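You operate a simulated robot arm through the tools that you are given. There is no shell and no other tool. Be economical: measure what you need, move in short steps, check, and stop when the job is done.

Carry out the task below with a simulated two-armed robot. There is one attempt and no reset: what you move stays moved.

TASK
Put one of the chalks from the top of the blue table on the top of the small white table. Put the pink sponge from the top of the blue table on the top of the teal bench and the blue sponge on top of the stand there. Put the felt pad from the top of the blue table on the top of the grey table. Put the yellow spool from the top of the blue table on the top of the yellow bench. Put the 55 cm ticket from the top of the blue table on the shelf of the blue table and the 58 cm ticket on the high right shelf of the near side rack. The order is free. Set down upright: spool, ticket.
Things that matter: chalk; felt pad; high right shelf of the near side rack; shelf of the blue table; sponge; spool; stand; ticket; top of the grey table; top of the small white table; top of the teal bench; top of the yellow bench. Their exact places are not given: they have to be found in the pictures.

It is judged by the outcome, as a careful person would: the job done as asked, and still so three seconds after it is handed in. It fails if anything else is knocked over, pushed out of place, dropped, spilled or broken.

THE ROBOT
Two 7-joint arms with two-finger parallel grippers on one trunk, on a base that drives. Base frame: it is fixed to the floor where the robot stands at the start and does not move with it; the origin is under the middle of the robot, x ahead of it, y to its left, z up. Units: m, rad, N and s.
The left shoulder is at the start at [0.03, 0.119, 0.935], the right one opposite. With the tool pointing down near the work surface each hand reaches from about 0.28 to 0.68 m from the robot's upright axis, wherever it stands, measured 20 degrees to its own side. Places, roughly: chalk (3x3x9 cm) [0.7, -0.3, 0.8]; felt pad (5x5x3 cm) [0.9, -0.4, 0.8]; high right shelf of the near side rack [-3.5, -3.3, 1.5]; shelf of the blue table [0.8, -0.4, 0.3]; sponge [1, -0.25, 0.75]; spool [1, -0.5, 0.75]; stand (11x11x10 cm) [0.9, -0.6, 0.8]; ticket [0.75, -0.75, 0.75]; top of the grey table (52x20 cm) [-3.88, 0.1, 0.66]; top of the small white table [-0.9, 0.7, 0.8]; top of the teal bench [-0.8, -3.2, 0.8]; top of the yellow bench [2.6, -0.6, 0.9]. Payload 3.43 kg a hand.
The tool frame of a hand sits at the grasp point between the pads (the TCP): z along the fingers, y along the line on which they close. The tips reach 0.03 m beyond it. Largest opening 0.094 m; finger width 0.028, thickness 0.01; the body of the gripper, 0.05 by 0.096 m, starts 0.055 m behind the TCP.
Orientation is that of the tool frame in the base frame, as a unit quaternion [w, x, y, z]. With the fingers straight down and closing along the base's y, the tool's x points along the base's -x, its y along +y and its z along -z.

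THE INTERFACE
- The arms move only by the tool move_arm. It takes "left_targets", "right_targets" or both (then of equal length, played together; a hand with none holds still); each is one flat list of numbers, 7 for each row, row after row: the shift along the tool's x, y, z in m, then the turn, a rotation vector about the tool's x, y, z in rad, then the finger opening in m, from 0 to 0.094. In form: [x, y, z, wx, wy, wz, jaw, x, y, z, wx, wy, wz, jaw, ...]. A call has 1 to 10 rows; each row is the pose to reach, as a shift and turn from the pose commanded when the call began, along the tool's axes at that moment. Rows are played at 5 a second. More than 0.05 m and 0.15 rad between two rows, or a gripper value outside its range, and nothing of the call is played. Where a pose cannot be reached the arm comes as near as it can. A force on the tool above 40 N (or 10 N above the force at the start of the call, whichever is more), or a blocked arm, ends the call early, and 0.2 s more pass. Each finger travels about 0.072 m/s and halts on what it meets, pressing with about 26 N; the grip force reading is that of the motor and also rises with nothing between the fingers. The clock runs only during rows and for 0.2 s after the last one: add rows that repeat a pose to give the fingers time. The reply holds the time, the measured pose of the TCP, the force on the tool along the base axes, the opening and the grip force, in the units named above and with some noise, with the torque about the TCP (base axes, N m) and any sound that the robot's microphone picked up.
- Cameras (640 x 400 px; columns grow to the right, rows downward): "scene" is now at [0.0409, -0.0365, 1.6404]; the picture's right is [-0.46, -0.89, 0.00], its down [-0.67, 0.35, -0.65] and it looks along [0.58, -0.30, -0.76] (base axes); focal length 260 px, centre (320, 200). "left" rides on the left gripper at [0.076, -0.014, -0.103] in its tool frame; the picture's right is [0.18, 0.98, 0.00], its down [-0.75, 0.14, -0.64] and it looks along [-0.63, 0.12, 0.77] (tool axes); focal length 243 px, centre (320, 200). "right" rides on the right gripper at [0.076, 0.014, -0.102] in its tool frame; the picture's right is [-0.18, 0.98, 0.00], its down [-0.75, -0.14, -0.64] and it looks along [-0.63, -0.12, 0.77] (tool axes); focal length 243 px, centre (320, 200).
- grab_frame(camera): a new picture of that camera. The clock stands still meanwhile.
- move_column(by): slides the trunk up (or, below 0, down) by that many m; the arms and the scene camera ride with it, the base frame stays. It gives what a move gives, with no picture.
- base_move(legs): drives the robot by 1 to 6 legs, each [ahead, turn to the left] in m and rad, along the robot's own axes; the way and the turn of a leg run together, so that a leg with both is an arc; at most 1.5 m and 3.142 rad a leg. The arms and the cameras ride along, it lands a little off, and it stops where it bumps. It gives what a move gives.
- turn_head(pan, tilt): turns the head with the scene camera to pan (to the left, within 2.496 rad either way) and tilt (down, from -0.506 to 1.204), counted from straight ahead of the robot. It gives what a move gives.
- probe_pixels(camera, pixels): there is no depth. For up to 12 entries [column, row, z] of the newest picture of that camera ("zoom" is the newest enlarged one), the place [x, y] in the base frame at which the ray of that pixel passes the height z, good to about 0.002 m. The clock stands still meanwhile.
- zoom(camera, box): a new picture of the part [left, top, right, bottom] of that camera's present view, enlarged. The clock stands still meanwhile.
- sign_off(): hands the job in; it is judged then, once.

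Work in short steps. Measure before you move; look again where a grasp or a placing could have gone wrong, and mend it. You have 138 turns and 180 pictures in all, those below and enlarged ones among them. Open the grippers and draw the arms clear of the work before you hand the job in, unless the task says otherwise; then end with one line.

The tools are called after "Emit:" as a command line: name --argument value ..., lists and objects as JSON in quotes. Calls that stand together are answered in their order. move_arm: Moves the arms, as the interface text tells. Its arguments: {"type":"object","properties":{"left_targets":{"type":"array"},"right_targets":{"type":"array"}},"required":[]} The other tools are called the same way: move_column (by) slides the trunk up or down; base_move (legs) drives the base; turn_head (pan, tilt) turns the head that bears the scene camera; grab_frame (camera) takes a picture; probe_pixels (camera, pixels) gives the place at which the rays of pixels pass given heights; zoom (camera, box) takes an enlarged picture of a part of a camera's view; sign_off () hands the job in.

At the start:

```text
clock: 0.0
left_position: [0.4246, -0.0658, 1.0847]
left_tool_rot: [0.001, 0.0, 1.0, 0.0]
left_ft_force: [0.2, -0.1, 0.2]
left_torque: [0.0, 0.02, 0.0]
left_finger_gap: 0.094
left_grip_force: 0.1
right_position: [0.3071, -0.3626, 1.0829]
right_tool_rot: [-0.001, 0.0, 1.0, -0.001]
right_ft_force: [0.0, 0.1, 0.8]
right_torque: [-0.07, -0.02, -0.02]
right_finger_gap: 0.0941
right_grip_force: 0.1
trunk travel left (down, up): [-0.2, 0.21]
robot x, y, heading: [0.0006, 0.0001, -0.001]
head pan, tilt: [-0.48, 0.857]
```

scene: 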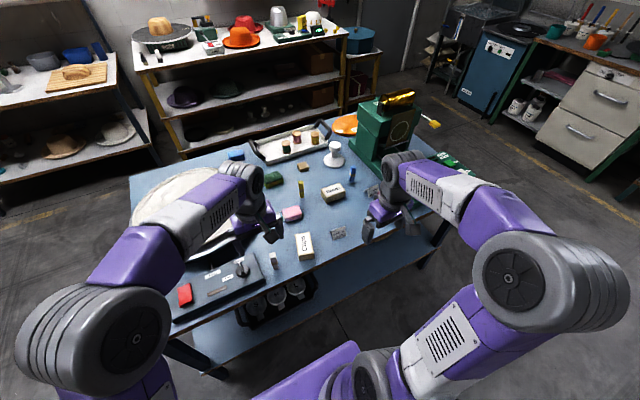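
right: 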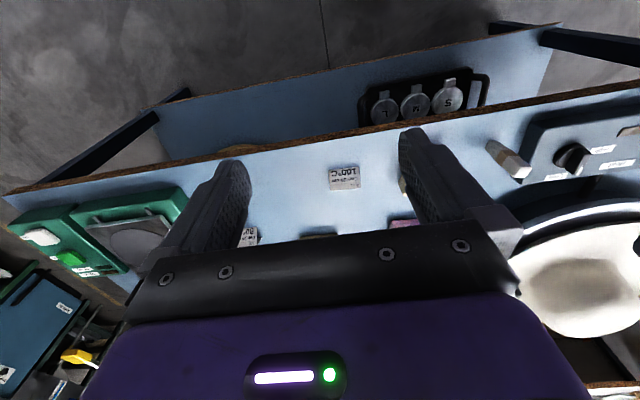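
left: 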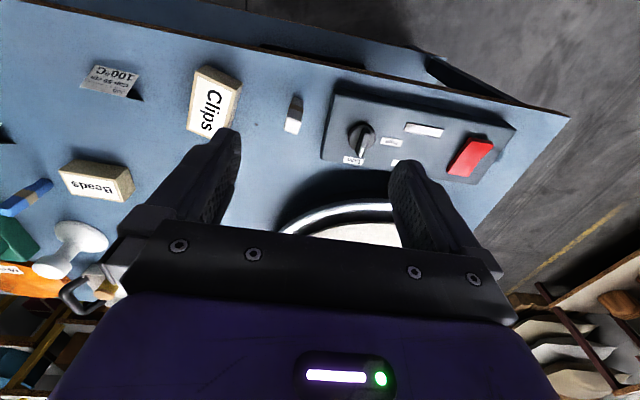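

The scene shows the blue table with many small items around (170-450, 130-330). I enlarge the table to identify the chalk, sponges, pad, spool and tickets.

Emit:
zoom --camera "scene" --box '[220, 110, 380, 210]'

Emit:
zoom --camera "scene" --box '[220, 190, 380, 290]'

Emit:
zoom --camera "scene" --box '[340, 80, 500, 180]'

```text
4.00 times, centred on (300, 160) of scene
```

zoom: 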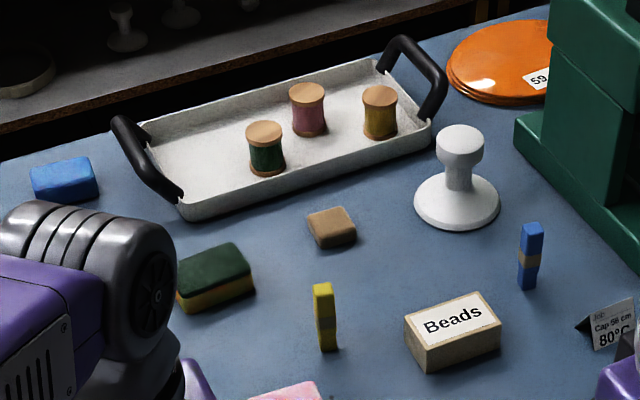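

```text
4.00 times, centred on (300, 240) of scene
```

zoom: 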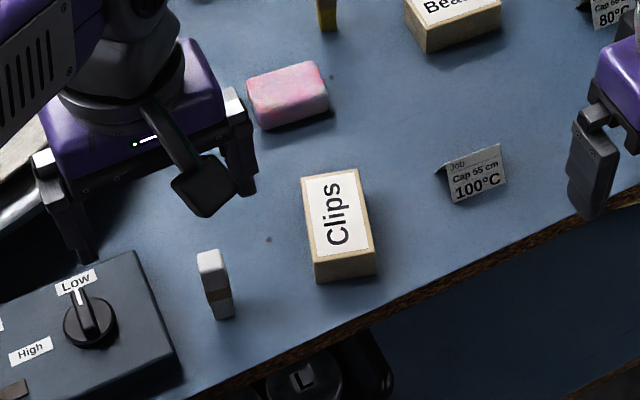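

```text
4.00 times, centred on (420, 130) of scene
```

zoom: 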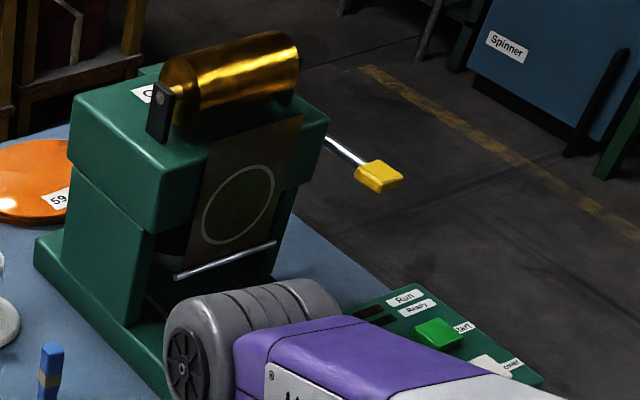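

The table holds three standing chalks (grey, yellow, blue), the pink sponge, blue sponge, brown felt pad, spools on a tray, a white stand, and tent tickets. Now I look around for the destinations before moving.

Emit:
turn_head --pan 0.0 --tilt 0.4

Emit:
grab_frame --camera "scene"

Emit:
turn_head --pan -1.3 --tilt 0.4

Emit:
grab_frame --camera "scene"

Emit:
turn_head --pan -2.49 --tilt 0.4

Emit:
grab_frame --camera "scene"

Emit:
turn_head --pan 2.49 --tilt 0.4

Emit:
grab_frame --camera "scene"

Emit:
turn_head --pan 1.3 --tilt 0.4

Emit:
grab_frame --camera "scene"

```text
clock: 0.9
left_position: [0.4248, -0.0649, 1.0837]
left_tool_rot: [0.001, 0.0, 1.0, -0.001]
left_ft_force: [0.1, 0.1, -0.1]
left_torque: [0.02, -0.04, -0.04]
left_finger_gap: 0.0942
left_grip_force: 0.1
right_position: [0.3068, -0.3633, 1.0832]
right_tool_rot: [0.0, 0.0, 1.0, 0.0]
right_ft_force: [0.7, -0.1, 1.1]
right_torque: [0.02, -0.01, 0.01]
right_finger_gap: 0.094
right_grip_force: 0.0
trunk travel left (down, up): [-0.2, 0.21]
robot x, y, heading: [-0.0035, -0.0018, -0.005]
head pan, tilt: [0.0, 0.4]
```

```text
173 pictures are left
```

scene: 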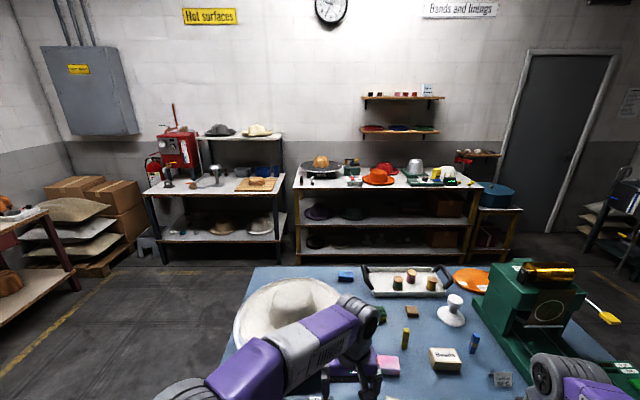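

```text
clock: 2.4
left_position: [0.4242, -0.0663, 1.0838]
left_tool_rot: [0.0, 0.0, 1.0, 0.001]
left_ft_force: [0.1, -0.5, 0.1]
left_torque: [-0.01, -0.02, 0.0]
left_finger_gap: 0.0942
left_grip_force: 0.1
right_position: [0.3066, -0.3627, 1.083]
right_tool_rot: [0.0, 0.0, 1.0, 0.0]
right_ft_force: [0.1, 0.9, 0.2]
right_torque: [0.01, 0.02, 0.02]
right_finger_gap: 0.094
right_grip_force: 0.1
trunk travel left (down, up): [-0.2, 0.21]
robot x, y, heading: [-0.0025, 0.0, 0.0]
head pan, tilt: [-1.3, 0.4]
```

```text
172 pictures are left
```

scene: 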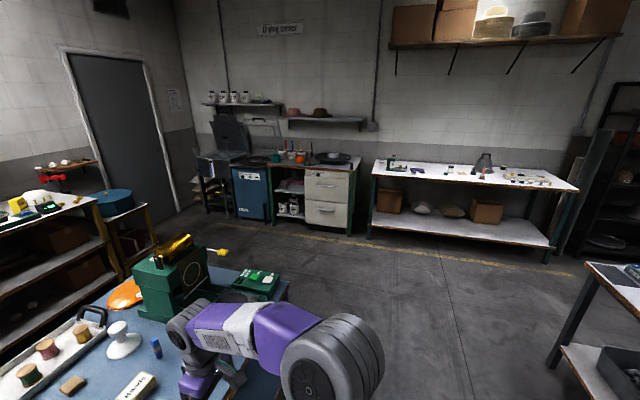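

```text
clock: 3.8
left_position: [0.4241, -0.0651, 1.085]
left_tool_rot: [0.001, 0.0, 1.0, 0.0]
left_ft_force: [0.0, 0.1, -0.1]
left_torque: [0.0, 0.01, -0.04]
left_finger_gap: 0.0938
left_grip_force: 0.0
right_position: [0.3077, -0.3636, 1.0834]
right_tool_rot: [0.0, 0.001, 1.0, 0.0]
right_ft_force: [-0.6, -1.4, -0.4]
right_torque: [0.0, 0.0, 0.0]
right_finger_gap: 0.0938
right_grip_force: 0.1
trunk travel left (down, up): [-0.2, 0.21]
robot x, y, heading: [-0.0013, 0.0002, -0.001]
head pan, tilt: [-2.491, 0.4]
```

```text
171 pictures are left
```

scene: 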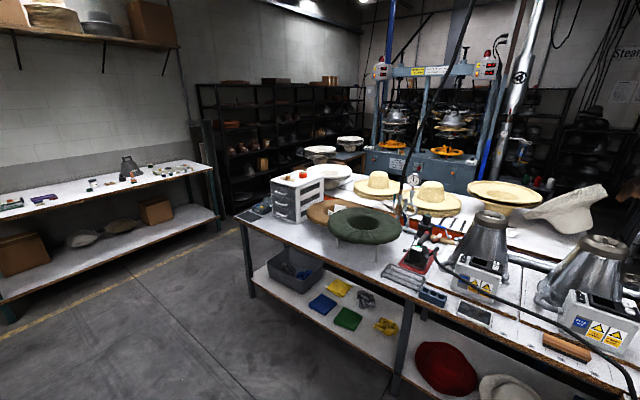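

```text
clock: 7.7
left_position: [0.4237, -0.0651, 1.0846]
left_tool_rot: [0.0, -0.001, 1.0, -0.001]
left_ft_force: [-0.1, -0.2, 0.2]
left_torque: [-0.03, 0.01, -0.02]
left_finger_gap: 0.094
left_grip_force: 0.1
right_position: [0.3079, -0.3624, 1.0842]
right_tool_rot: [0.0, 0.0, 1.0, 0.001]
right_ft_force: [0.1, -1.4, 0.0]
right_torque: [0.03, 0.01, -0.01]
right_finger_gap: 0.0941
right_grip_force: 0.1
trunk travel left (down, up): [-0.2, 0.21]
robot x, y, heading: [0.0022, 0.0015, -0.002]
head pan, tilt: [2.491, 0.4]
```

```text
170 pictures are left
```

scene: 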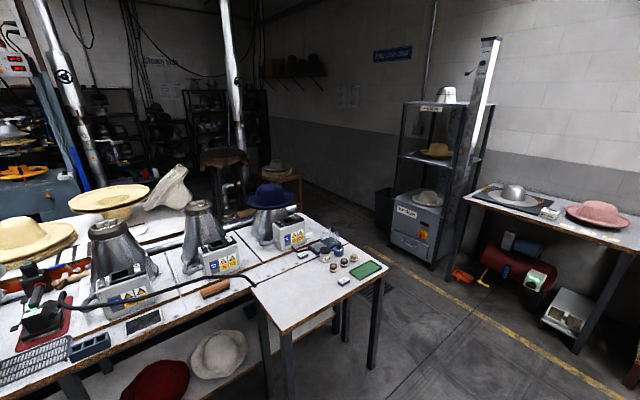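

```text
clock: 9.1
left_position: [0.4236, -0.0657, 1.0842]
left_tool_rot: [-0.001, 0.001, 1.0, 0.0]
left_ft_force: [0.1, 0.4, 0.2]
left_torque: [-0.02, 0.0, -0.01]
left_finger_gap: 0.0938
left_grip_force: 0.0
right_position: [0.3071, -0.3618, 1.0843]
right_tool_rot: [0.0, 0.0, 1.0, 0.001]
right_ft_force: [-0.1, -0.2, 0.2]
right_torque: [0.02, 0.0, 0.0]
right_finger_gap: 0.0942
right_grip_force: 0.0
trunk travel left (down, up): [-0.2, 0.21]
robot x, y, heading: [0.001, 0.001, 0.002]
head pan, tilt: [1.3, 0.4]
```

```text
169 pictures are left
```

scene: 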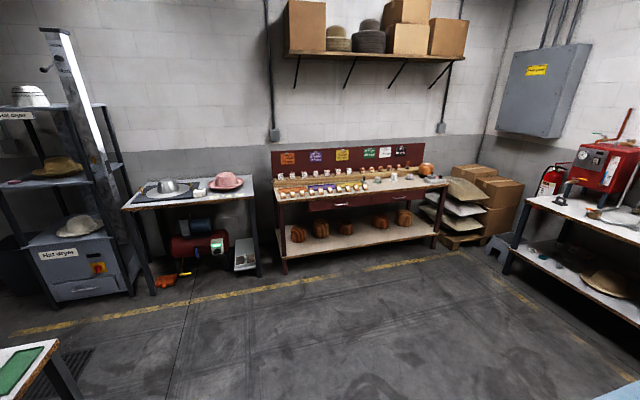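

Destinations are roughly visible: the yellow bench (straight behind the blue table), the teal bench (right), the black rack (right rear), and the small white table with a green mat (left rear). Now I look at the blue table again to measure the objects.

Emit:
turn_head --pan -0.45 --tilt 0.75

Emit:
grab_frame --camera "scene"

Emit:
probe_pixels --camera "left" --pixels '[[97, 95, 0.75], [130, 97, 0.75], [290, 133, 0.75], [187, 132, 0.75], [570, 118, 0.75]]'

Emit:
probe_pixels --camera "right" --pixels '[[333, 190, 0.75], [357, 188, 0.75], [30, 188, 0.75], [560, 90, 0.75], [525, 175, 0.75]]'

```text
clock: 10.9
left_position: [0.4245, -0.0666, 1.083]
left_tool_rot: [0.0, 0.0, 1.0, 0.0]
left_ft_force: [-0.2, -0.3, 0.0]
left_torque: [0.0, 0.0, 0.02]
left_finger_gap: 0.0943
left_grip_force: 0.1
right_position: [0.3075, -0.3616, 1.0823]
right_tool_rot: [-0.001, -0.001, 1.0, 0.0]
right_ft_force: [1.6, 0.6, -0.3]
right_torque: [-0.02, 0.0, 0.0]
right_finger_gap: 0.0943
right_grip_force: 0.0
trunk travel left (down, up): [-0.2, 0.21]
robot x, y, heading: [-0.002, 0.0019, 0.001]
head pan, tilt: [-0.45, 0.75]
```

```text
168 pictures are left
```

scene: 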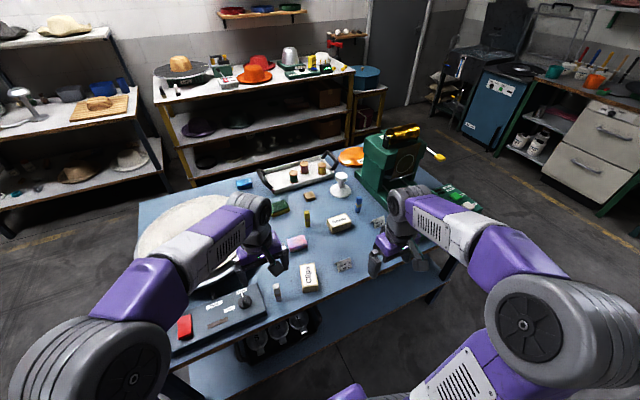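

```text
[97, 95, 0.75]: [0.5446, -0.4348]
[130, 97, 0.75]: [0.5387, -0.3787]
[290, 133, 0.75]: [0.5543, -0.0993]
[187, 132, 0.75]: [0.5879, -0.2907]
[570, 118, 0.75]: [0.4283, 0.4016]
```

```text
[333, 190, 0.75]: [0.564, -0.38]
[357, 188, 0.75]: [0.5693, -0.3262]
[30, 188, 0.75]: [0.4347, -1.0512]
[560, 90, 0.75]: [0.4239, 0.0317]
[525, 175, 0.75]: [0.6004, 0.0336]
```

I enlarge the table again so I can probe object bases and the table edge.

Emit:
zoom --camera "scene" --box '[230, 150, 390, 250]'

Emit:
probe_pixels --camera "zoom" --pixels '[[53, 144, 0.75], [309, 308, 0.75], [320, 197, 0.75], [515, 243, 0.75], [440, 185, 0.75], [253, 133, 0.75], [285, 396, 0.75], [355, 125, 0.75]]'

Emit:
probe_pixels --camera "scene" --pixels '[[279, 301, 0.75], [310, 292, 0.75], [345, 271, 0.75], [380, 275, 0.75], [230, 328, 0.75], [155, 372, 0.75], [140, 200, 0.75], [330, 152, 0.75], [380, 311, 0.3], [240, 380, 0.3], [186, 127, 0.9], [349, 75, 0.9]]'

Emit:
zoom --camera "scene" --box '[230, 240, 390, 340]'

```text
4.00 times, centred on (310, 200) of scene
```

zoom: 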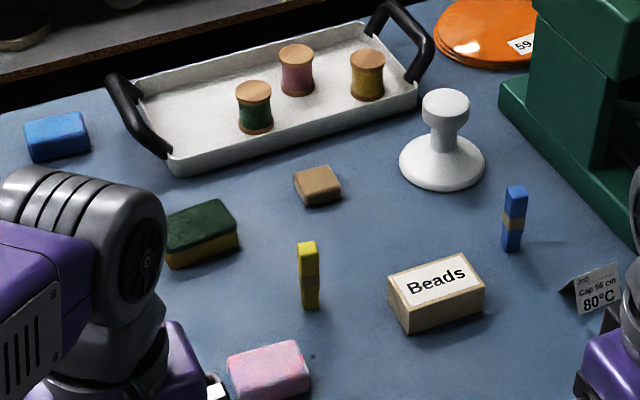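

```text
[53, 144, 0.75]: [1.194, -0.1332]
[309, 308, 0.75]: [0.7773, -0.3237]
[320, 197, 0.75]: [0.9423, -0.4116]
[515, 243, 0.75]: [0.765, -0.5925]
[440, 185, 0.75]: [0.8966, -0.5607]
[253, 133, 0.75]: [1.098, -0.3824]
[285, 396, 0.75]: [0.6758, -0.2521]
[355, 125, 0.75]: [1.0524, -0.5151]
```

```text
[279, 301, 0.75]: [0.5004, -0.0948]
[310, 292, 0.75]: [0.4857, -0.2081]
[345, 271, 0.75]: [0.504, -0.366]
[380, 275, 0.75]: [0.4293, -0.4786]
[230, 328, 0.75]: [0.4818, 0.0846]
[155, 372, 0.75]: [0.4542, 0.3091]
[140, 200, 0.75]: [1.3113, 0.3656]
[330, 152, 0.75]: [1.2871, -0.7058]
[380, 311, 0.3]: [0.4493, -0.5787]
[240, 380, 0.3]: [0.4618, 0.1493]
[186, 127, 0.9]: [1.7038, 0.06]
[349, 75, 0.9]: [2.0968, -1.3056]
```

```text
4.00 times, centred on (310, 290) of scene
```

zoom: 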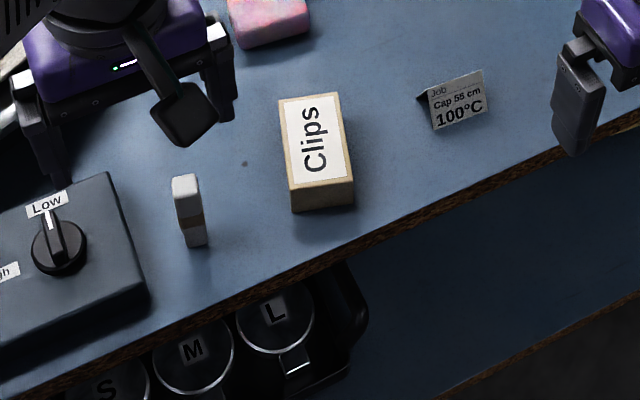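

The grey chalk is at about (0.50,-0.10), the 55 cm ticket at about (0.50,-0.37), and the yellow spool at about (1.05,-0.51). I shift the right hand to the right (x=0.31, outside the table edge) so its camera sees the other ticket(s).

Emit:
move_arm --right_targets '[0, -0.05, 0, 0, 0, 0, 0.094, 0, -0.1, 0, 0, 0, 0, 0.094, 0, -0.15, 0, 0, 0, 0, 0.094, 0, -0.2, 0, 0, 0, 0, 0.094, 0, -0.25, 0, 0, 0, 0, 0.094]'

Emit:
grab_frame --camera "right"

Emit:
grab_frame --camera "scene"

```text
clock: 12.1
left_position: [0.4243, -0.0672, 1.0839]
left_tool_rot: [0.0, 0.0, 1.0, 0.001]
left_ft_force: [0.0, 0.4, 0.4]
left_torque: [0.01, -0.03, -0.02]
left_finger_gap: 0.0942
left_grip_force: 0.1
right_position: [0.3064, -0.6145, 1.0828]
right_tool_rot: [-0.001, -0.001, 1.0, 0.001]
right_ft_force: [-0.1, -0.3, -0.2]
right_torque: [0.03, -0.02, 0.0]
right_finger_gap: 0.0939
right_grip_force: 0.1
trunk travel left (down, up): [-0.2, 0.21]
robot x, y, heading: [-0.0012, 0.0031, -0.0]
head pan, tilt: [-0.45, 0.75]
```

```text
165 pictures are left
```

right: 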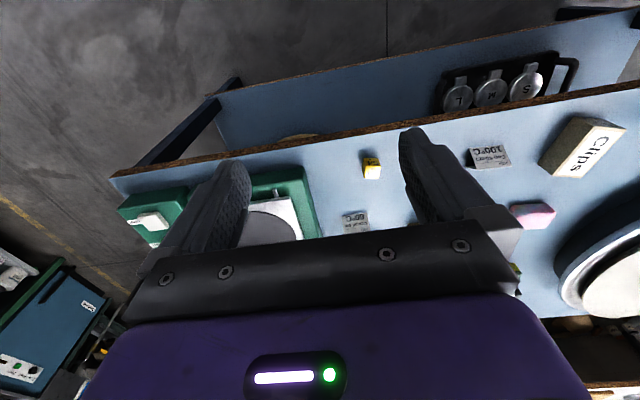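

```text
164 pictures are left
```

scene: 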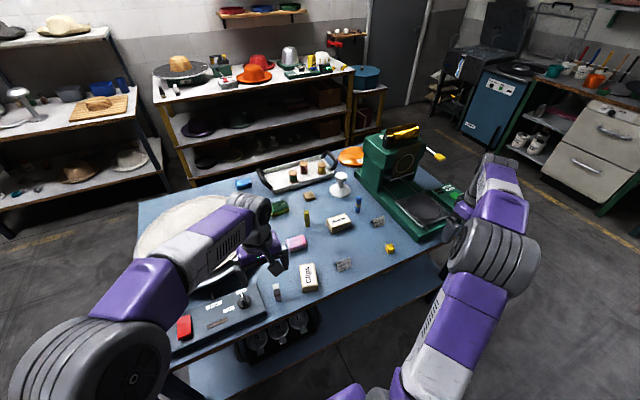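

Right area now visible: a ticket at (377,221) and a yellow item at (390,248). I enlarge to read.

Emit:
zoom --camera "scene" --box '[330, 195, 410, 275]'

Emit:
zoom --camera "right" --box '[320, 120, 520, 245]'

```text
5.00 times, centred on (370, 235) of scene
```

zoom: 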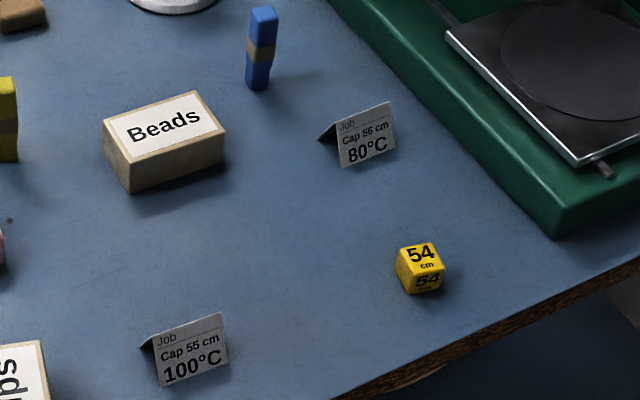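

```text
3.20 times, centred on (420, 182) of right
```

zoom: 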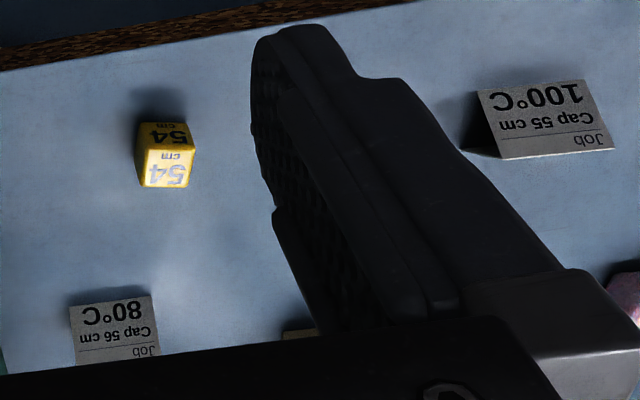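

The cap sizes need closer reading; tight enlargements of both tickets.

Emit:
zoom --camera "scene" --box '[366, 210, 390, 230]'

Emit:
zoom --camera "scene" --box '[333, 254, 357, 274]'

Emit:
zoom --camera "right" --box '[464, 138, 516, 172]'

Emit:
zoom --camera "right" --box '[335, 205, 375, 235]'

```text
16.00 times, centred on (378, 220) of scene
```

zoom: 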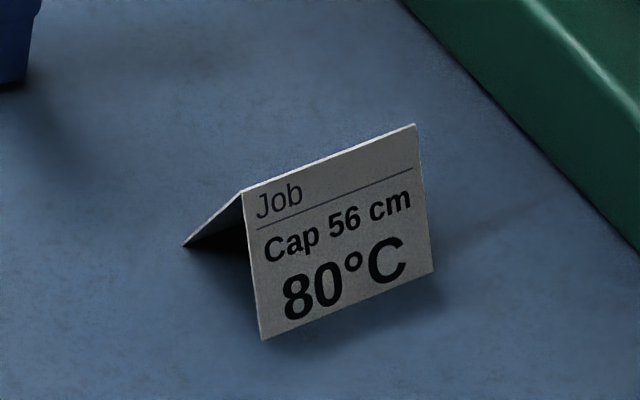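

```text
16.00 times, centred on (345, 264) of scene
```

zoom: 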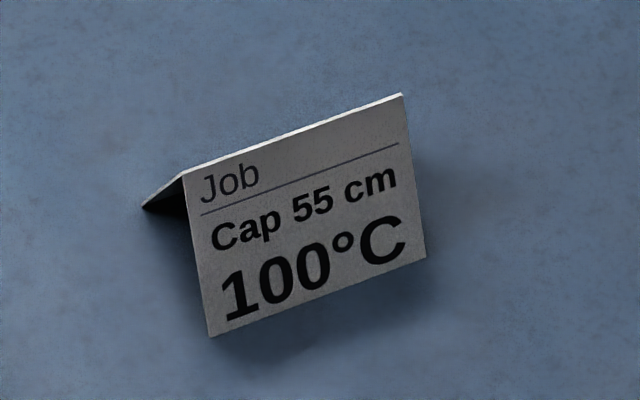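

```text
11.76 times, centred on (490, 155) of right
```

zoom: 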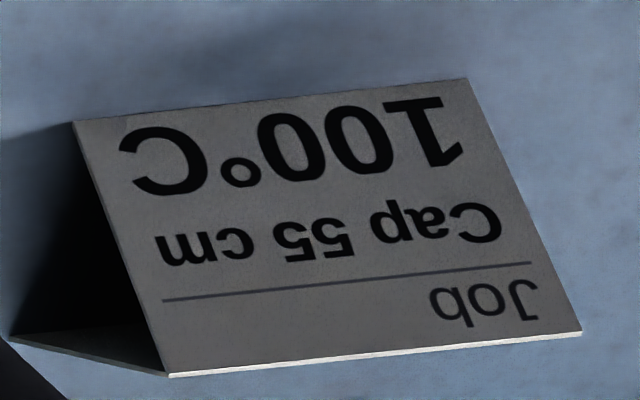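

```text
13.33 times, centred on (355, 220) of right
```

zoom: 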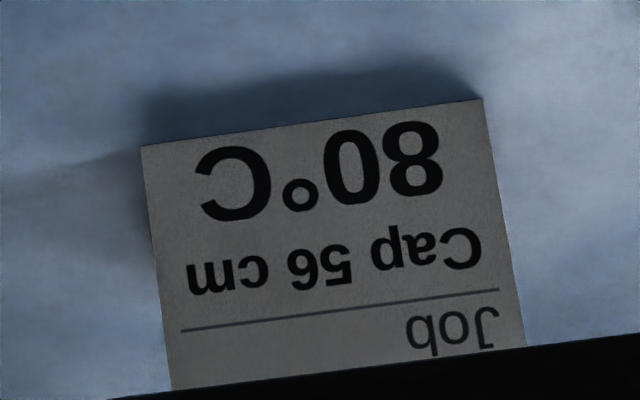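

The two visible tickets are 55 cm (100 °C) and 56 cm (80 °C); the 58 cm one is hidden elsewhere. I use both cameras on the 55 ticket's corners to find the table height.

Emit:
probe_pixels --camera "scene" --pixels '[[338.25, 272.5, 0.72], [338.25, 272.5, 0.75], [338.25, 272.5, 0.78], [351.6, 267.6, 0.72], [351.6, 267.6, 0.75], [351.6, 267.6, 0.78]]'

Emit:
probe_pixels --camera "right" --pixels '[[502.5, 144.8, 0.72], [502.5, 144.8, 0.75], [502.5, 144.8, 0.78], [469, 148.4, 0.72], [469, 148.4, 0.75], [469, 148.4, 0.78]]'

Emit:
turn_head --pan 0.0 --tilt 1.2

Emit:
grab_frame --camera "scene"

```text
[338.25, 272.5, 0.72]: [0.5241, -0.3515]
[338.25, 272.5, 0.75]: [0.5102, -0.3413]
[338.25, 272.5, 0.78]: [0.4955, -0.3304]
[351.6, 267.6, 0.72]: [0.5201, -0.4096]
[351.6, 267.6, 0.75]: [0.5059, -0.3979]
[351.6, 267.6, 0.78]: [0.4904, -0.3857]
```

```text
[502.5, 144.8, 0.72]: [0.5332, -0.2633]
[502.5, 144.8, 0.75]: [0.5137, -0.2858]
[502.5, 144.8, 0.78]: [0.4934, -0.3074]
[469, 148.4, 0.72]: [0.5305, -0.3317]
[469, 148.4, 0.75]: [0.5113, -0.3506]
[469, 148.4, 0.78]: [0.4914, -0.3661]
```

```text
clock: 13.0
left_position: [0.4247, -0.0661, 1.0849]
left_tool_rot: [-0.001, -0.001, 1.0, 0.0]
left_ft_force: [0.0, 0.5, 0.0]
left_torque: [0.04, -0.02, -0.01]
left_finger_gap: 0.0939
left_grip_force: 0.1
right_position: [0.307, -0.613, 1.084]
right_tool_rot: [0.0, 0.0, 1.0, 0.0]
right_ft_force: [0.0, 0.8, -0.1]
right_torque: [0.01, 0.03, -0.02]
right_finger_gap: 0.094
right_grip_force: 0.0
trunk travel left (down, up): [-0.2, 0.21]
robot x, y, heading: [-0.0025, -0.0018, 0.001]
head pan, tilt: [0.0, 1.201]
```

```text
157 pictures are left
```

scene: 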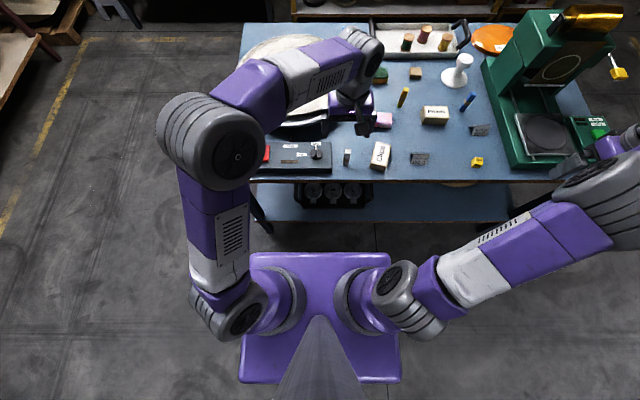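

Triangulation puts the table top at about z=0.80. The base front is about 0.15 m from the table/shelf edge. I enlarge and probe the objects again at z≈0.80.

Emit:
zoom --camera "scene" --box '[330, 10, 490, 110]'

Emit:
probe_pixels --camera "scene" --pixels '[[347, 166, 0.8], [411, 165, 0.8], [429, 164, 0.8], [444, 49, 0.81], [415, 78, 0.8], [384, 127, 0.8], [320, 185, 0.8], [320, 222, 0.3], [320, 252, 0.3], [243, 26, 0.8], [471, 136, 0.8]]'

Emit:
zoom --camera "scene" --box '[480, 0, 640, 200]'

```text
4.00 times, centred on (410, 60) of scene
```

zoom: 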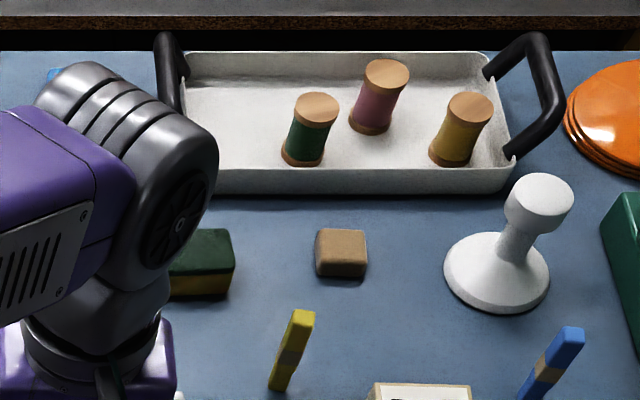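

```text
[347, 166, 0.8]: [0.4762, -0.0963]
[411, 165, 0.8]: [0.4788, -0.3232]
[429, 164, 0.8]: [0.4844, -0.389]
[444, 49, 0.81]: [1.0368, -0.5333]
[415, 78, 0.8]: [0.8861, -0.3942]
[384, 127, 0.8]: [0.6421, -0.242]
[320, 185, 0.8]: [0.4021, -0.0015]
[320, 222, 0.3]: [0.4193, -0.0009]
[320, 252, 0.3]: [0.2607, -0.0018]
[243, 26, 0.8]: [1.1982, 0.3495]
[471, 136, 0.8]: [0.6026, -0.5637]
```

```text
2.00 times, centred on (560, 100) of scene
```

zoom: 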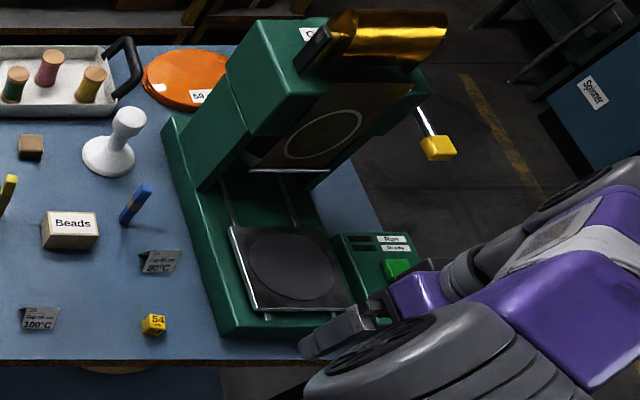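

The table edge is at x≈0.40. I zoom the left camera on the grey chalk (around (294,115)) and the right camera's ticket pixels to get exact grasp points.

Emit:
zoom --camera "left" --box '[260, 80, 340, 140]'

Emit:
probe_pixels --camera "right" --pixels '[[463.6, 166.5, 0.8], [469, 148.4, 0.8], [502.5, 144.8, 0.8], [477.1, 169.9, 0.84], [512.3, 166.2, 0.84], [477.1, 169.9, 0.85]]'

```text
6.67 times, centred on (300, 110) of left
```

zoom: 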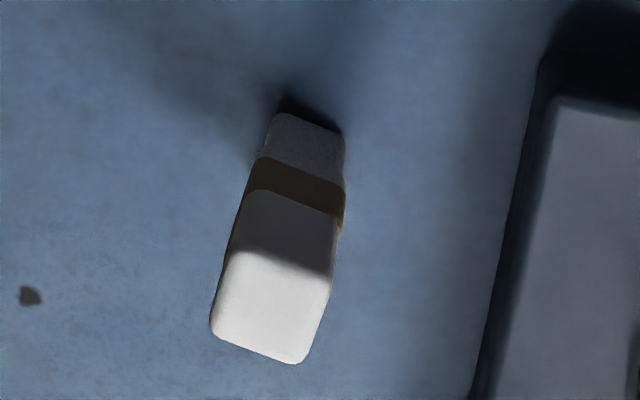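

```text
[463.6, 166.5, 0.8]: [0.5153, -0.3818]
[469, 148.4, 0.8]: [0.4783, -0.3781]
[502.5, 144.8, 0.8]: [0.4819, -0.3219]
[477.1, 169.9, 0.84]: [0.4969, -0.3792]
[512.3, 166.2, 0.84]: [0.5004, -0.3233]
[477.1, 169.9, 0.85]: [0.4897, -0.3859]
```

Ticket 55: centre ≈(0.498,-0.351), width 0.057, depth 0.037, height 0.04. Now probe the chalk's bottom and top corners.

Emit:
probe_pixels --camera "zoom" --pixels '[[278, 118, 0.8], [343, 138, 0.8], [232, 255, 0.89], [330, 285, 0.89], [212, 325, 0.89], [300, 362, 0.89]]'

```text
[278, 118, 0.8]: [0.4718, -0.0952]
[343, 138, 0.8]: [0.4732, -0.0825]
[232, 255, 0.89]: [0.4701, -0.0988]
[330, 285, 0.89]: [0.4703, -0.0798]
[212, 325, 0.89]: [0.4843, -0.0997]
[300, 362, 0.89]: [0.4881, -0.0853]
```

Chalk centre ≈(0.478,-0.091), top 0.89. I bring the left hand (jaw 0.05, to clear the dark controller) above and down round the chalk; at the same time the right hand goes toward a 30° forward-tilted pre-grasp above ticket 55.

Emit:
move_arm --left_targets '[-0.027, -0.0125, 0, 0, 0, 0, 0.05, -0.054, -0.025, 0, 0, 0, 0, 0.05, -0.054, -0.025, 0.04, 0, 0, 0, 0.05, -0.054, -0.025, 0.08, 0, 0, 0, 0.05, -0.054, -0.025, 0.11, 0, 0, 0, 0.05, -0.054, -0.025, 0.12, 0, 0, 0, 0.05, -0.054, -0.025, 0.13, 0, 0, 0, 0.05]' --right_targets '[-0.0186, 0.0376, 0.007, 0.0024, -0.0747, 0.009, 0.094, -0.0371, 0.0751, 0.0143, 0.0049, -0.1494, 0.018, 0.094, -0.0557, 0.1127, 0.0214, 0.0073, -0.2241, 0.027, 0.094, -0.0743, 0.1503, 0.0286, 0.0097, -0.2989, 0.036, 0.094, -0.0929, 0.1879, 0.0357, 0.0121, -0.3736, 0.045, 0.094, -0.1114, 0.2254, 0.0429, 0.0146, -0.4483, 0.054, 0.094, -0.13, 0.263, 0.05, 0.017, -0.523, 0.063, 0.094]'

Emit:
grab_frame --camera "left"

Emit:
grab_frame --camera "right"

```text
clock: 14.6
left_position: [0.4787, -0.0925, 0.9543]
left_tool_rot: [-0.001, 0.0, 1.0, 0.0]
left_ft_force: [-0.1, 0.1, 0.7]
left_torque: [0.01, -0.01, -0.03]
left_finger_gap: 0.0502
left_grip_force: 0.0
right_position: [0.4382, -0.3497, 1.0333]
right_tool_rot: [0.26, 0.031, 0.965, -0.008]
right_ft_force: [-0.3, 0.4, 0.0]
right_torque: [-0.01, 0.01, 0.03]
right_finger_gap: 0.0939
right_grip_force: 0.0
trunk travel left (down, up): [-0.2, 0.21]
robot x, y, heading: [0.0013, 0.001, 0.0]
head pan, tilt: [0.0, 1.201]
```

```text
153 pictures are left
```

left: 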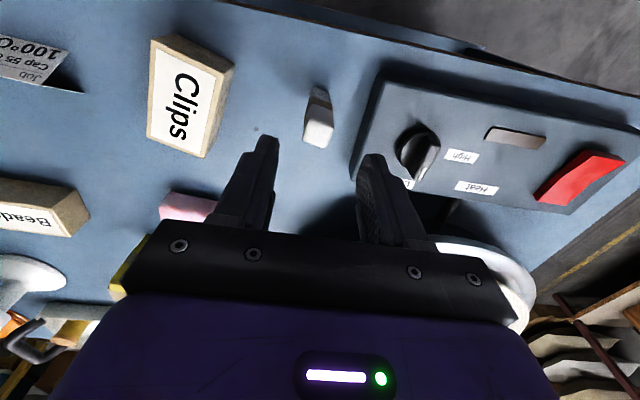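

```text
152 pictures are left
```

right: 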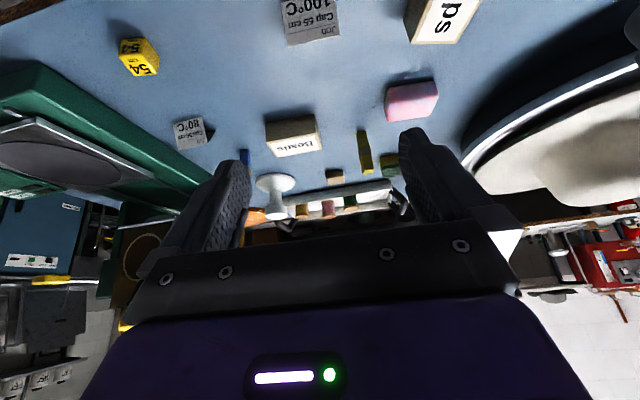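

Chalk at (319,130) lies centred between the left fingertips (265/375). I verify with probes, also the ticket corners from the right camera.

Emit:
probe_pixels --camera "left" --pixels '[[304, 122, 0.885], [331, 128, 0.885], [304, 138, 0.885], [328, 147, 0.885], [340, 180, 0.85], [360, 95, 0.85]]'

Emit:
zoom --camera "right" --box '[270, 0, 350, 50]'

```text
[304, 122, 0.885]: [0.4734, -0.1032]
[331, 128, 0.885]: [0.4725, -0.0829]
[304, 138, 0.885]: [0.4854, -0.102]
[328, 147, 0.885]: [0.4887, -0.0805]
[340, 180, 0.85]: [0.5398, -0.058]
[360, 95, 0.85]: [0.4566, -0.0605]
```

```text
8.00 times, centred on (310, 25) of right
```

zoom: 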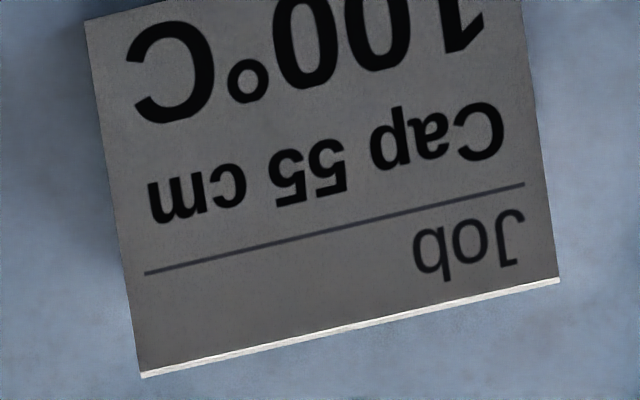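

Controller's edge is near y=-0.06, so I narrow the jaw to 0.036, descend 0.086, close, and lift the chalk. I also probe the ticket ridge.

Emit:
probe_pixels --camera "zoom" --pixels '[[142, 375, 0.84], [558, 280, 0.84], [88, 20, 0.8]]'

Emit:
move_arm --left_targets '[0, 0, 0.01, 0, 0, 0, 0.036, 0, 0, 0.045, 0, 0, 0, 0.036, 0, 0, 0.075, 0, 0, 0, 0.036, 0, 0, 0.086, 0, 0, 0, 0.036, 0, 0, 0.086, 0, 0, 0, 0.01, 0, 0, 0.086, 0, 0, 0, 0.005, 0, 0, 0.086, 0, 0, 0, 0.005]'

```text
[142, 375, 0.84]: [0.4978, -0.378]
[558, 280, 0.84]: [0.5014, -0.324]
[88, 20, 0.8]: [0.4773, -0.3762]
```

```text
clock: 16.2
left_position: [0.4787, -0.0906, 0.8682]
left_tool_rot: [0.0, 0.0, 1.0, 0.0]
left_ft_force: [0.4, 0.2, 0.2]
left_torque: [-0.03, -0.03, 0.0]
left_finger_gap: 0.0237
left_grip_force: 25.8
right_position: [0.436, -0.3497, 1.0332]
right_tool_rot: [0.259, 0.031, 0.965, -0.009]
right_ft_force: [0.3, -0.2, -0.9]
right_torque: [-0.01, -0.01, 0.01]
right_finger_gap: 0.0939
right_grip_force: 0.0
trunk travel left (down, up): [-0.2, 0.21]
robot x, y, heading: [-0.0001, -0.0016, 0.004]
head pan, tilt: [0.0, 1.201]
```

Chalk gripped (gap 0.0237). I lift it 0.15 m, and bring the right hand down along its tilted axis around ticket 55.

Emit:
move_arm --left_targets '[0, 0, -0.03, 0, 0, 0, 0.005, 0, 0, -0.06, 0, 0, 0, 0.005, 0, 0, -0.09, 0, 0, 0, 0.005, 0, 0, -0.12, 0, 0, 0, 0.005, 0, 0, -0.15, 0, 0, 0, 0.005, 0, 0, -0.15, 0, 0, 0, 0.005, 0, 0, -0.15, 0, 0, 0, 0.005, 0, 0, -0.15, 0, 0, 0, 0.005]' --right_targets '[0.027, 0, 0.01, 0, 0, 0, 0.094, 0.0533, -0.001, 0.03, 0, 0, 0, 0.094, 0.0533, -0.001, 0.07, 0, 0, 0, 0.094, 0.0533, -0.001, 0.11, 0, 0, 0, 0.094, 0.0533, -0.001, 0.145, 0, 0, 0, 0.094, 0.0533, -0.001, 0.165, 0, 0, 0, 0.094, 0.0533, -0.001, 0.175, 0, 0, 0, 0.094, 0.0533, -0.001, 0.18, 0, 0, 0, 0.094]'

Emit:
grab_frame --camera "right"

Emit:
grab_frame --camera "scene"

```text
clock: 18.0
left_position: [0.4791, -0.0919, 1.0172]
left_tool_rot: [0.0, 0.0, 1.0, 0.0]
left_ft_force: [-1.5, 0.4, 0.1]
left_torque: [-0.01, 0.0, 0.02]
left_finger_gap: 0.0238
left_grip_force: 25.8
right_position: [0.482, -0.3543, 0.852]
right_tool_rot: [0.259, 0.032, 0.965, -0.009]
right_ft_force: [0.6, 0.1, 0.0]
right_torque: [-0.02, -0.01, 0.01]
right_finger_gap: 0.0939
right_grip_force: 0.1
trunk travel left (down, up): [-0.2, 0.21]
robot x, y, heading: [-0.0002, 0.0009, -0.003]
head pan, tilt: [0.0, 1.201]
```

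```text
150 pictures are left
```

right: 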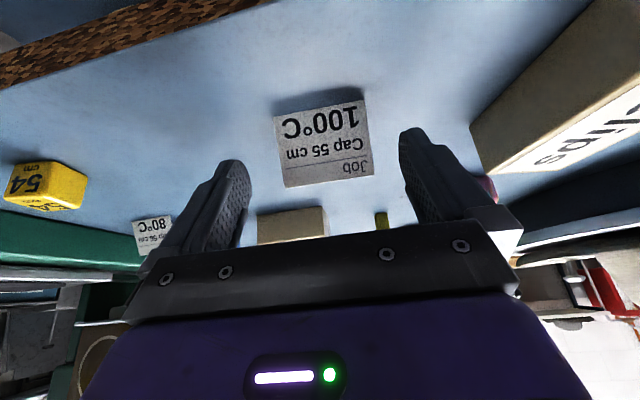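

```text
149 pictures are left
```

scene: 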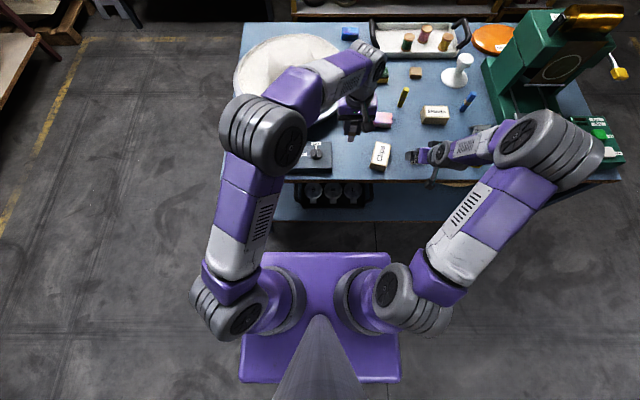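

The ticket is centred between the right fingers (275–375). I descend the last 14 mm gently and close.

Emit:
move_arm --right_targets '[0, 0.002, 0.005, 0, 0, 0, 0.094, 0, 0.002, 0.01, 0, 0, 0, 0.094, 0, 0.002, 0.0145, 0, 0, 0, 0.094, 0, 0.002, 0.0145, 0, 0, 0, 0.07, 0, 0.002, 0.0145, 0, 0, 0, 0.045, 0, 0.002, 0.0145, 0, 0, 0, 0.045]'

Emit:
grab_frame --camera "right"

```text
clock: 19.4
left_position: [0.4787, -0.0913, 1.0183]
left_tool_rot: [0.0, 0.0, 1.0, 0.0]
left_ft_force: [0.2, 0.0, 0.7]
left_torque: [0.02, -0.02, 0.0]
left_finger_gap: 0.0237
left_grip_force: 25.9
right_position: [0.488, -0.3515, 0.8385]
right_tool_rot: [0.259, 0.032, 0.965, -0.009]
right_ft_force: [1.4, -0.1, 1.6]
right_torque: [-0.05, -0.05, -0.01]
right_finger_gap: 0.054
right_grip_force: 26.4
trunk travel left (down, up): [-0.2, 0.21]
robot x, y, heading: [0.0025, 0.0017, -0.002]
head pan, tilt: [0.0, 1.201]
```

```text
148 pictures are left
```

right: 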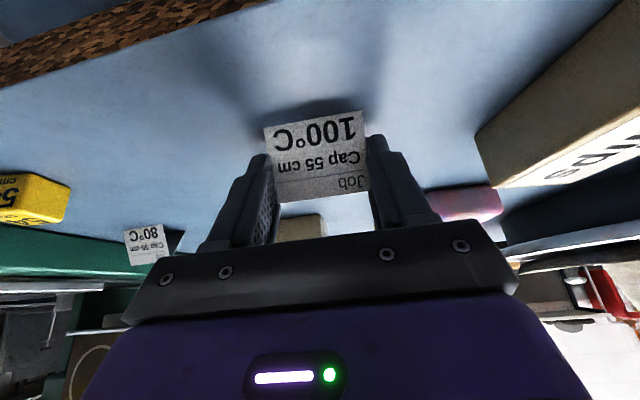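

Ticket gripped (gap 0.054). I lift the ticket 0.12 m straight up, and raise the chalk another 0.18 m so it stays above the table when the trunk drops.

Emit:
move_arm --left_targets '[0, 0, -0.03, 0, 0, 0, 0.005, 0, 0, -0.06, 0, 0, 0, 0.005, 0, 0, -0.09, 0, 0, 0, 0.005, 0, 0, -0.12, 0, 0, 0, 0.005, 0, 0, -0.15, 0, 0, 0, 0.005, 0, 0, -0.18, 0, 0, 0, 0.005]' --right_targets '[-0.01, 0, -0.0173, 0, 0, 0, 0.045, -0.02, 0, -0.0346, 0, 0, 0, 0.045, -0.03, 0, -0.052, 0, 0, 0, 0.045, -0.04, 0, -0.0693, 0, 0, 0, 0.045, -0.05, 0, -0.0866, 0, 0, 0, 0.045, -0.06, 0, -0.104, 0, 0, 0, 0.045]'

Emit:
base_move --legs '[[-0.35, 0]]'

Emit:
move_column --by -0.2

Emit:
turn_head --pan -0.3 --tilt 0.8

Emit:
grab_frame --camera "scene"

```text
clock: 20.8
left_position: [0.4781, -0.0914, 1.1985]
left_tool_rot: [0.0, 0.0, 1.0, 0.0]
left_ft_force: [-0.3, -0.8, 0.3]
left_torque: [0.0, -0.01, 0.0]
left_finger_gap: 0.0233
left_grip_force: 25.9
right_position: [0.4876, -0.3518, 0.9575]
right_tool_rot: [0.259, 0.031, 0.965, -0.008]
right_ft_force: [0.5, -1.1, -1.5]
right_torque: [-0.04, -0.02, 0.0]
right_finger_gap: 0.0537
right_grip_force: 26.1
trunk travel left (down, up): [-0.2, 0.21]
robot x, y, heading: [0.0011, 0.0025, -0.0]
head pan, tilt: [0.0, 1.201]
```

```text
clock: 23.0
left_position: [0.133, -0.0912, 1.1981]
left_tool_rot: [0.001, 0.0, 1.0, 0.001]
left_ft_force: [1.0, 0.7, -1.4]
left_torque: [0.03, -0.04, -0.04]
left_finger_gap: 0.0234
left_grip_force: 25.6
right_position: [0.1437, -0.3523, 0.9593]
right_tool_rot: [0.258, 0.031, 0.966, -0.008]
right_ft_force: [-0.6, -0.3, -1.0]
right_torque: [0.01, 0.01, 0.0]
right_finger_gap: 0.0536
right_grip_force: 26.1
trunk travel left (down, up): [-0.2, 0.21]
robot x, y, heading: [-0.3458, -0.0002, -0.001]
head pan, tilt: [0.0, 1.201]
```

```text
clock: 25.2
left_position: [0.1337, -0.0902, 0.9989]
left_tool_rot: [0.001, 0.0, 1.0, 0.0]
left_ft_force: [0.1, -0.1, -0.6]
left_torque: [-0.01, -0.01, 0.0]
left_finger_gap: 0.0238
left_grip_force: 26.0
right_position: [0.1437, -0.3515, 0.7572]
right_tool_rot: [0.259, 0.032, 0.965, -0.008]
right_ft_force: [0.0, -0.6, 1.0]
right_torque: [0.01, -0.02, -0.02]
right_finger_gap: 0.054
right_grip_force: 26.1
trunk travel left (down, up): [0.0, 0.41]
robot x, y, heading: [-0.3443, 0.0023, 0.004]
head pan, tilt: [0.0, 1.201]
```

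```text
clock: 26.1
left_position: [0.1337, -0.0905, 0.9994]
left_tool_rot: [-0.001, 0.0, 1.0, 0.0]
left_ft_force: [0.7, -0.1, -0.1]
left_torque: [-0.01, 0.0, -0.02]
left_finger_gap: 0.0235
left_grip_force: 25.7
right_position: [0.1423, -0.3511, 0.7581]
right_tool_rot: [0.259, 0.031, 0.965, -0.008]
right_ft_force: [0.0, 0.1, 0.8]
right_torque: [-0.03, -0.01, 0.0]
right_finger_gap: 0.0536
right_grip_force: 25.5
trunk travel left (down, up): [0.0, 0.41]
robot x, y, heading: [-0.3457, -0.0007, 0.004]
head pan, tilt: [-0.3, 0.799]
```

```text
147 pictures are left
```

scene: 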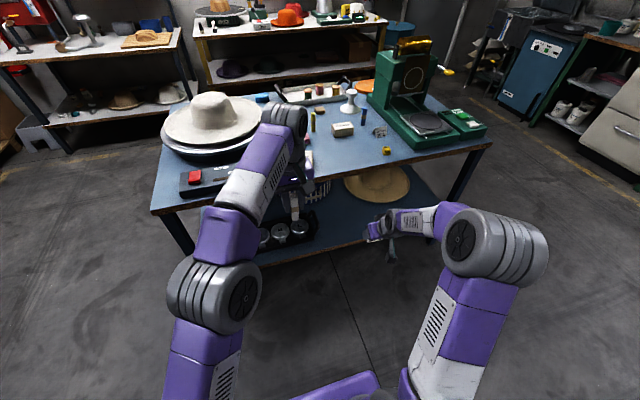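

The shelf holds a weights tray (left) and a straw hat (345–410, 165–203). I enlarge the shelf area to choose a free spot.

Emit:
zoom --camera "scene" --box '[250, 160, 450, 285]'

Emit:
probe_pixels --camera "scene" --pixels '[[260, 264, 0.3], [260, 264, 0.35], [318, 225, 0.3], [345, 190, 0.3], [365, 202, 0.3], [400, 202, 0.3], [335, 240, 0.3], [318, 180, 0.8], [318, 172, 0.8]]'

```text
3.20 times, centred on (350, 222) of scene
```

zoom: 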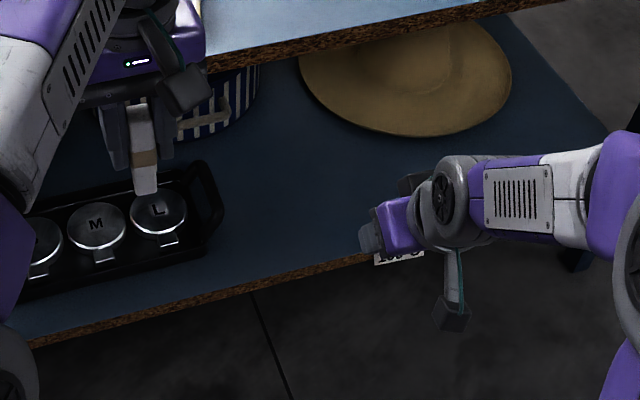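

```text
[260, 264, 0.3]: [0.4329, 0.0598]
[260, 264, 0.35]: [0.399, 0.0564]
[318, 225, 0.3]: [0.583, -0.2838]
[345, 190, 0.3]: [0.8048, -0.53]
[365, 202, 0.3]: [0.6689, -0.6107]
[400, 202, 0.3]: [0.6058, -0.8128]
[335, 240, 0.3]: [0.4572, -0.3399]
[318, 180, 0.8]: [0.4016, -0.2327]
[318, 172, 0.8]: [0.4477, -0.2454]
```

Shelf top is about z≈0.33 with front edge x≈0.41; the spot x≈0.49, y≈-0.42 is free between tray and hat. I lower the right hand 0.30 m (still in front of the table) and shift it 0.07 m right.

Emit:
move_arm --right_targets '[0.021, -0.01, 0.0371, 0, 0, 0, 0.045, 0.043, -0.02, 0.0743, 0, 0, 0, 0.045, 0.064, -0.03, 0.111, 0, 0, 0, 0.045, 0.086, -0.04, 0.1486, 0, 0, 0, 0.045, 0.107, -0.05, 0.1857, 0, 0, 0, 0.045, 0.129, -0.06, 0.223, 0, 0, 0, 0.045, 0.15, -0.07, 0.26, 0, 0, 0, 0.045, 0.15, -0.07, 0.26, 0, 0, 0, 0.045]'

Emit:
grab_frame --camera "scene"

Emit:
grab_frame --camera "right"

```text
clock: 27.9
left_position: [0.1338, -0.09, 0.9982]
left_tool_rot: [0.0, 0.0, 1.0, 0.0]
left_ft_force: [-0.2, 0.9, -0.9]
left_torque: [0.01, -0.01, 0.04]
left_finger_gap: 0.0235
left_grip_force: 26.2
right_position: [0.1381, -0.4215, 0.4576]
right_tool_rot: [0.258, 0.03, 0.966, -0.008]
right_ft_force: [-0.3, -0.2, 0.0]
right_torque: [0.0, 0.0, 0.04]
right_finger_gap: 0.0537
right_grip_force: 26.2
trunk travel left (down, up): [0.0, 0.41]
robot x, y, heading: [-0.3457, -0.0002, -0.002]
head pan, tilt: [-0.3, 0.799]
```

```text
145 pictures are left
```

scene: 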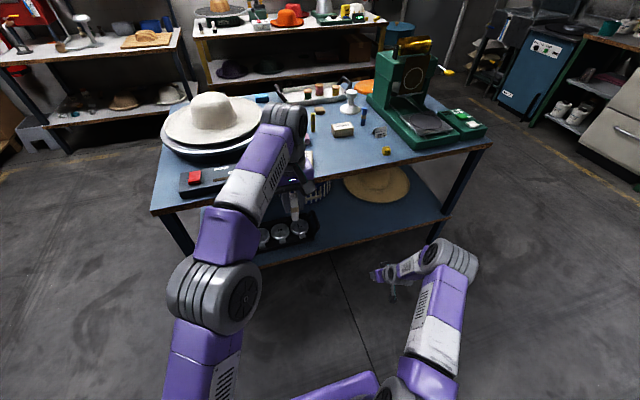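

```text
144 pictures are left
```

right: 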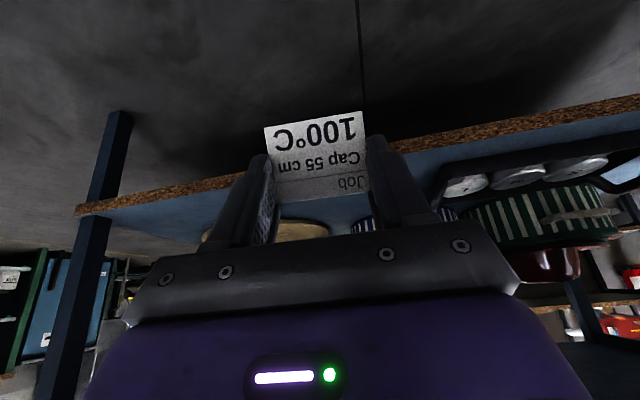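

Before driving in, I check where the right elbow (around (462,258)) sits relative to the table edge.

Emit:
probe_pixels --camera "scene" --pixels '[[462, 258, 0.6], [462, 258, 0.7], [462, 258, 0.8], [440, 242, 0.7], [478, 262, 0.7], [400, 262, 0.55]]'

```text
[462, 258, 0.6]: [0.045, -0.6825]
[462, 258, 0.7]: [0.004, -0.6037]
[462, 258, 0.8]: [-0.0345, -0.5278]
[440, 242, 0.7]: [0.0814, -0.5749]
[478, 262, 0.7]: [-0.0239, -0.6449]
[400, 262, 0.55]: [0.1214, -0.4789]
```

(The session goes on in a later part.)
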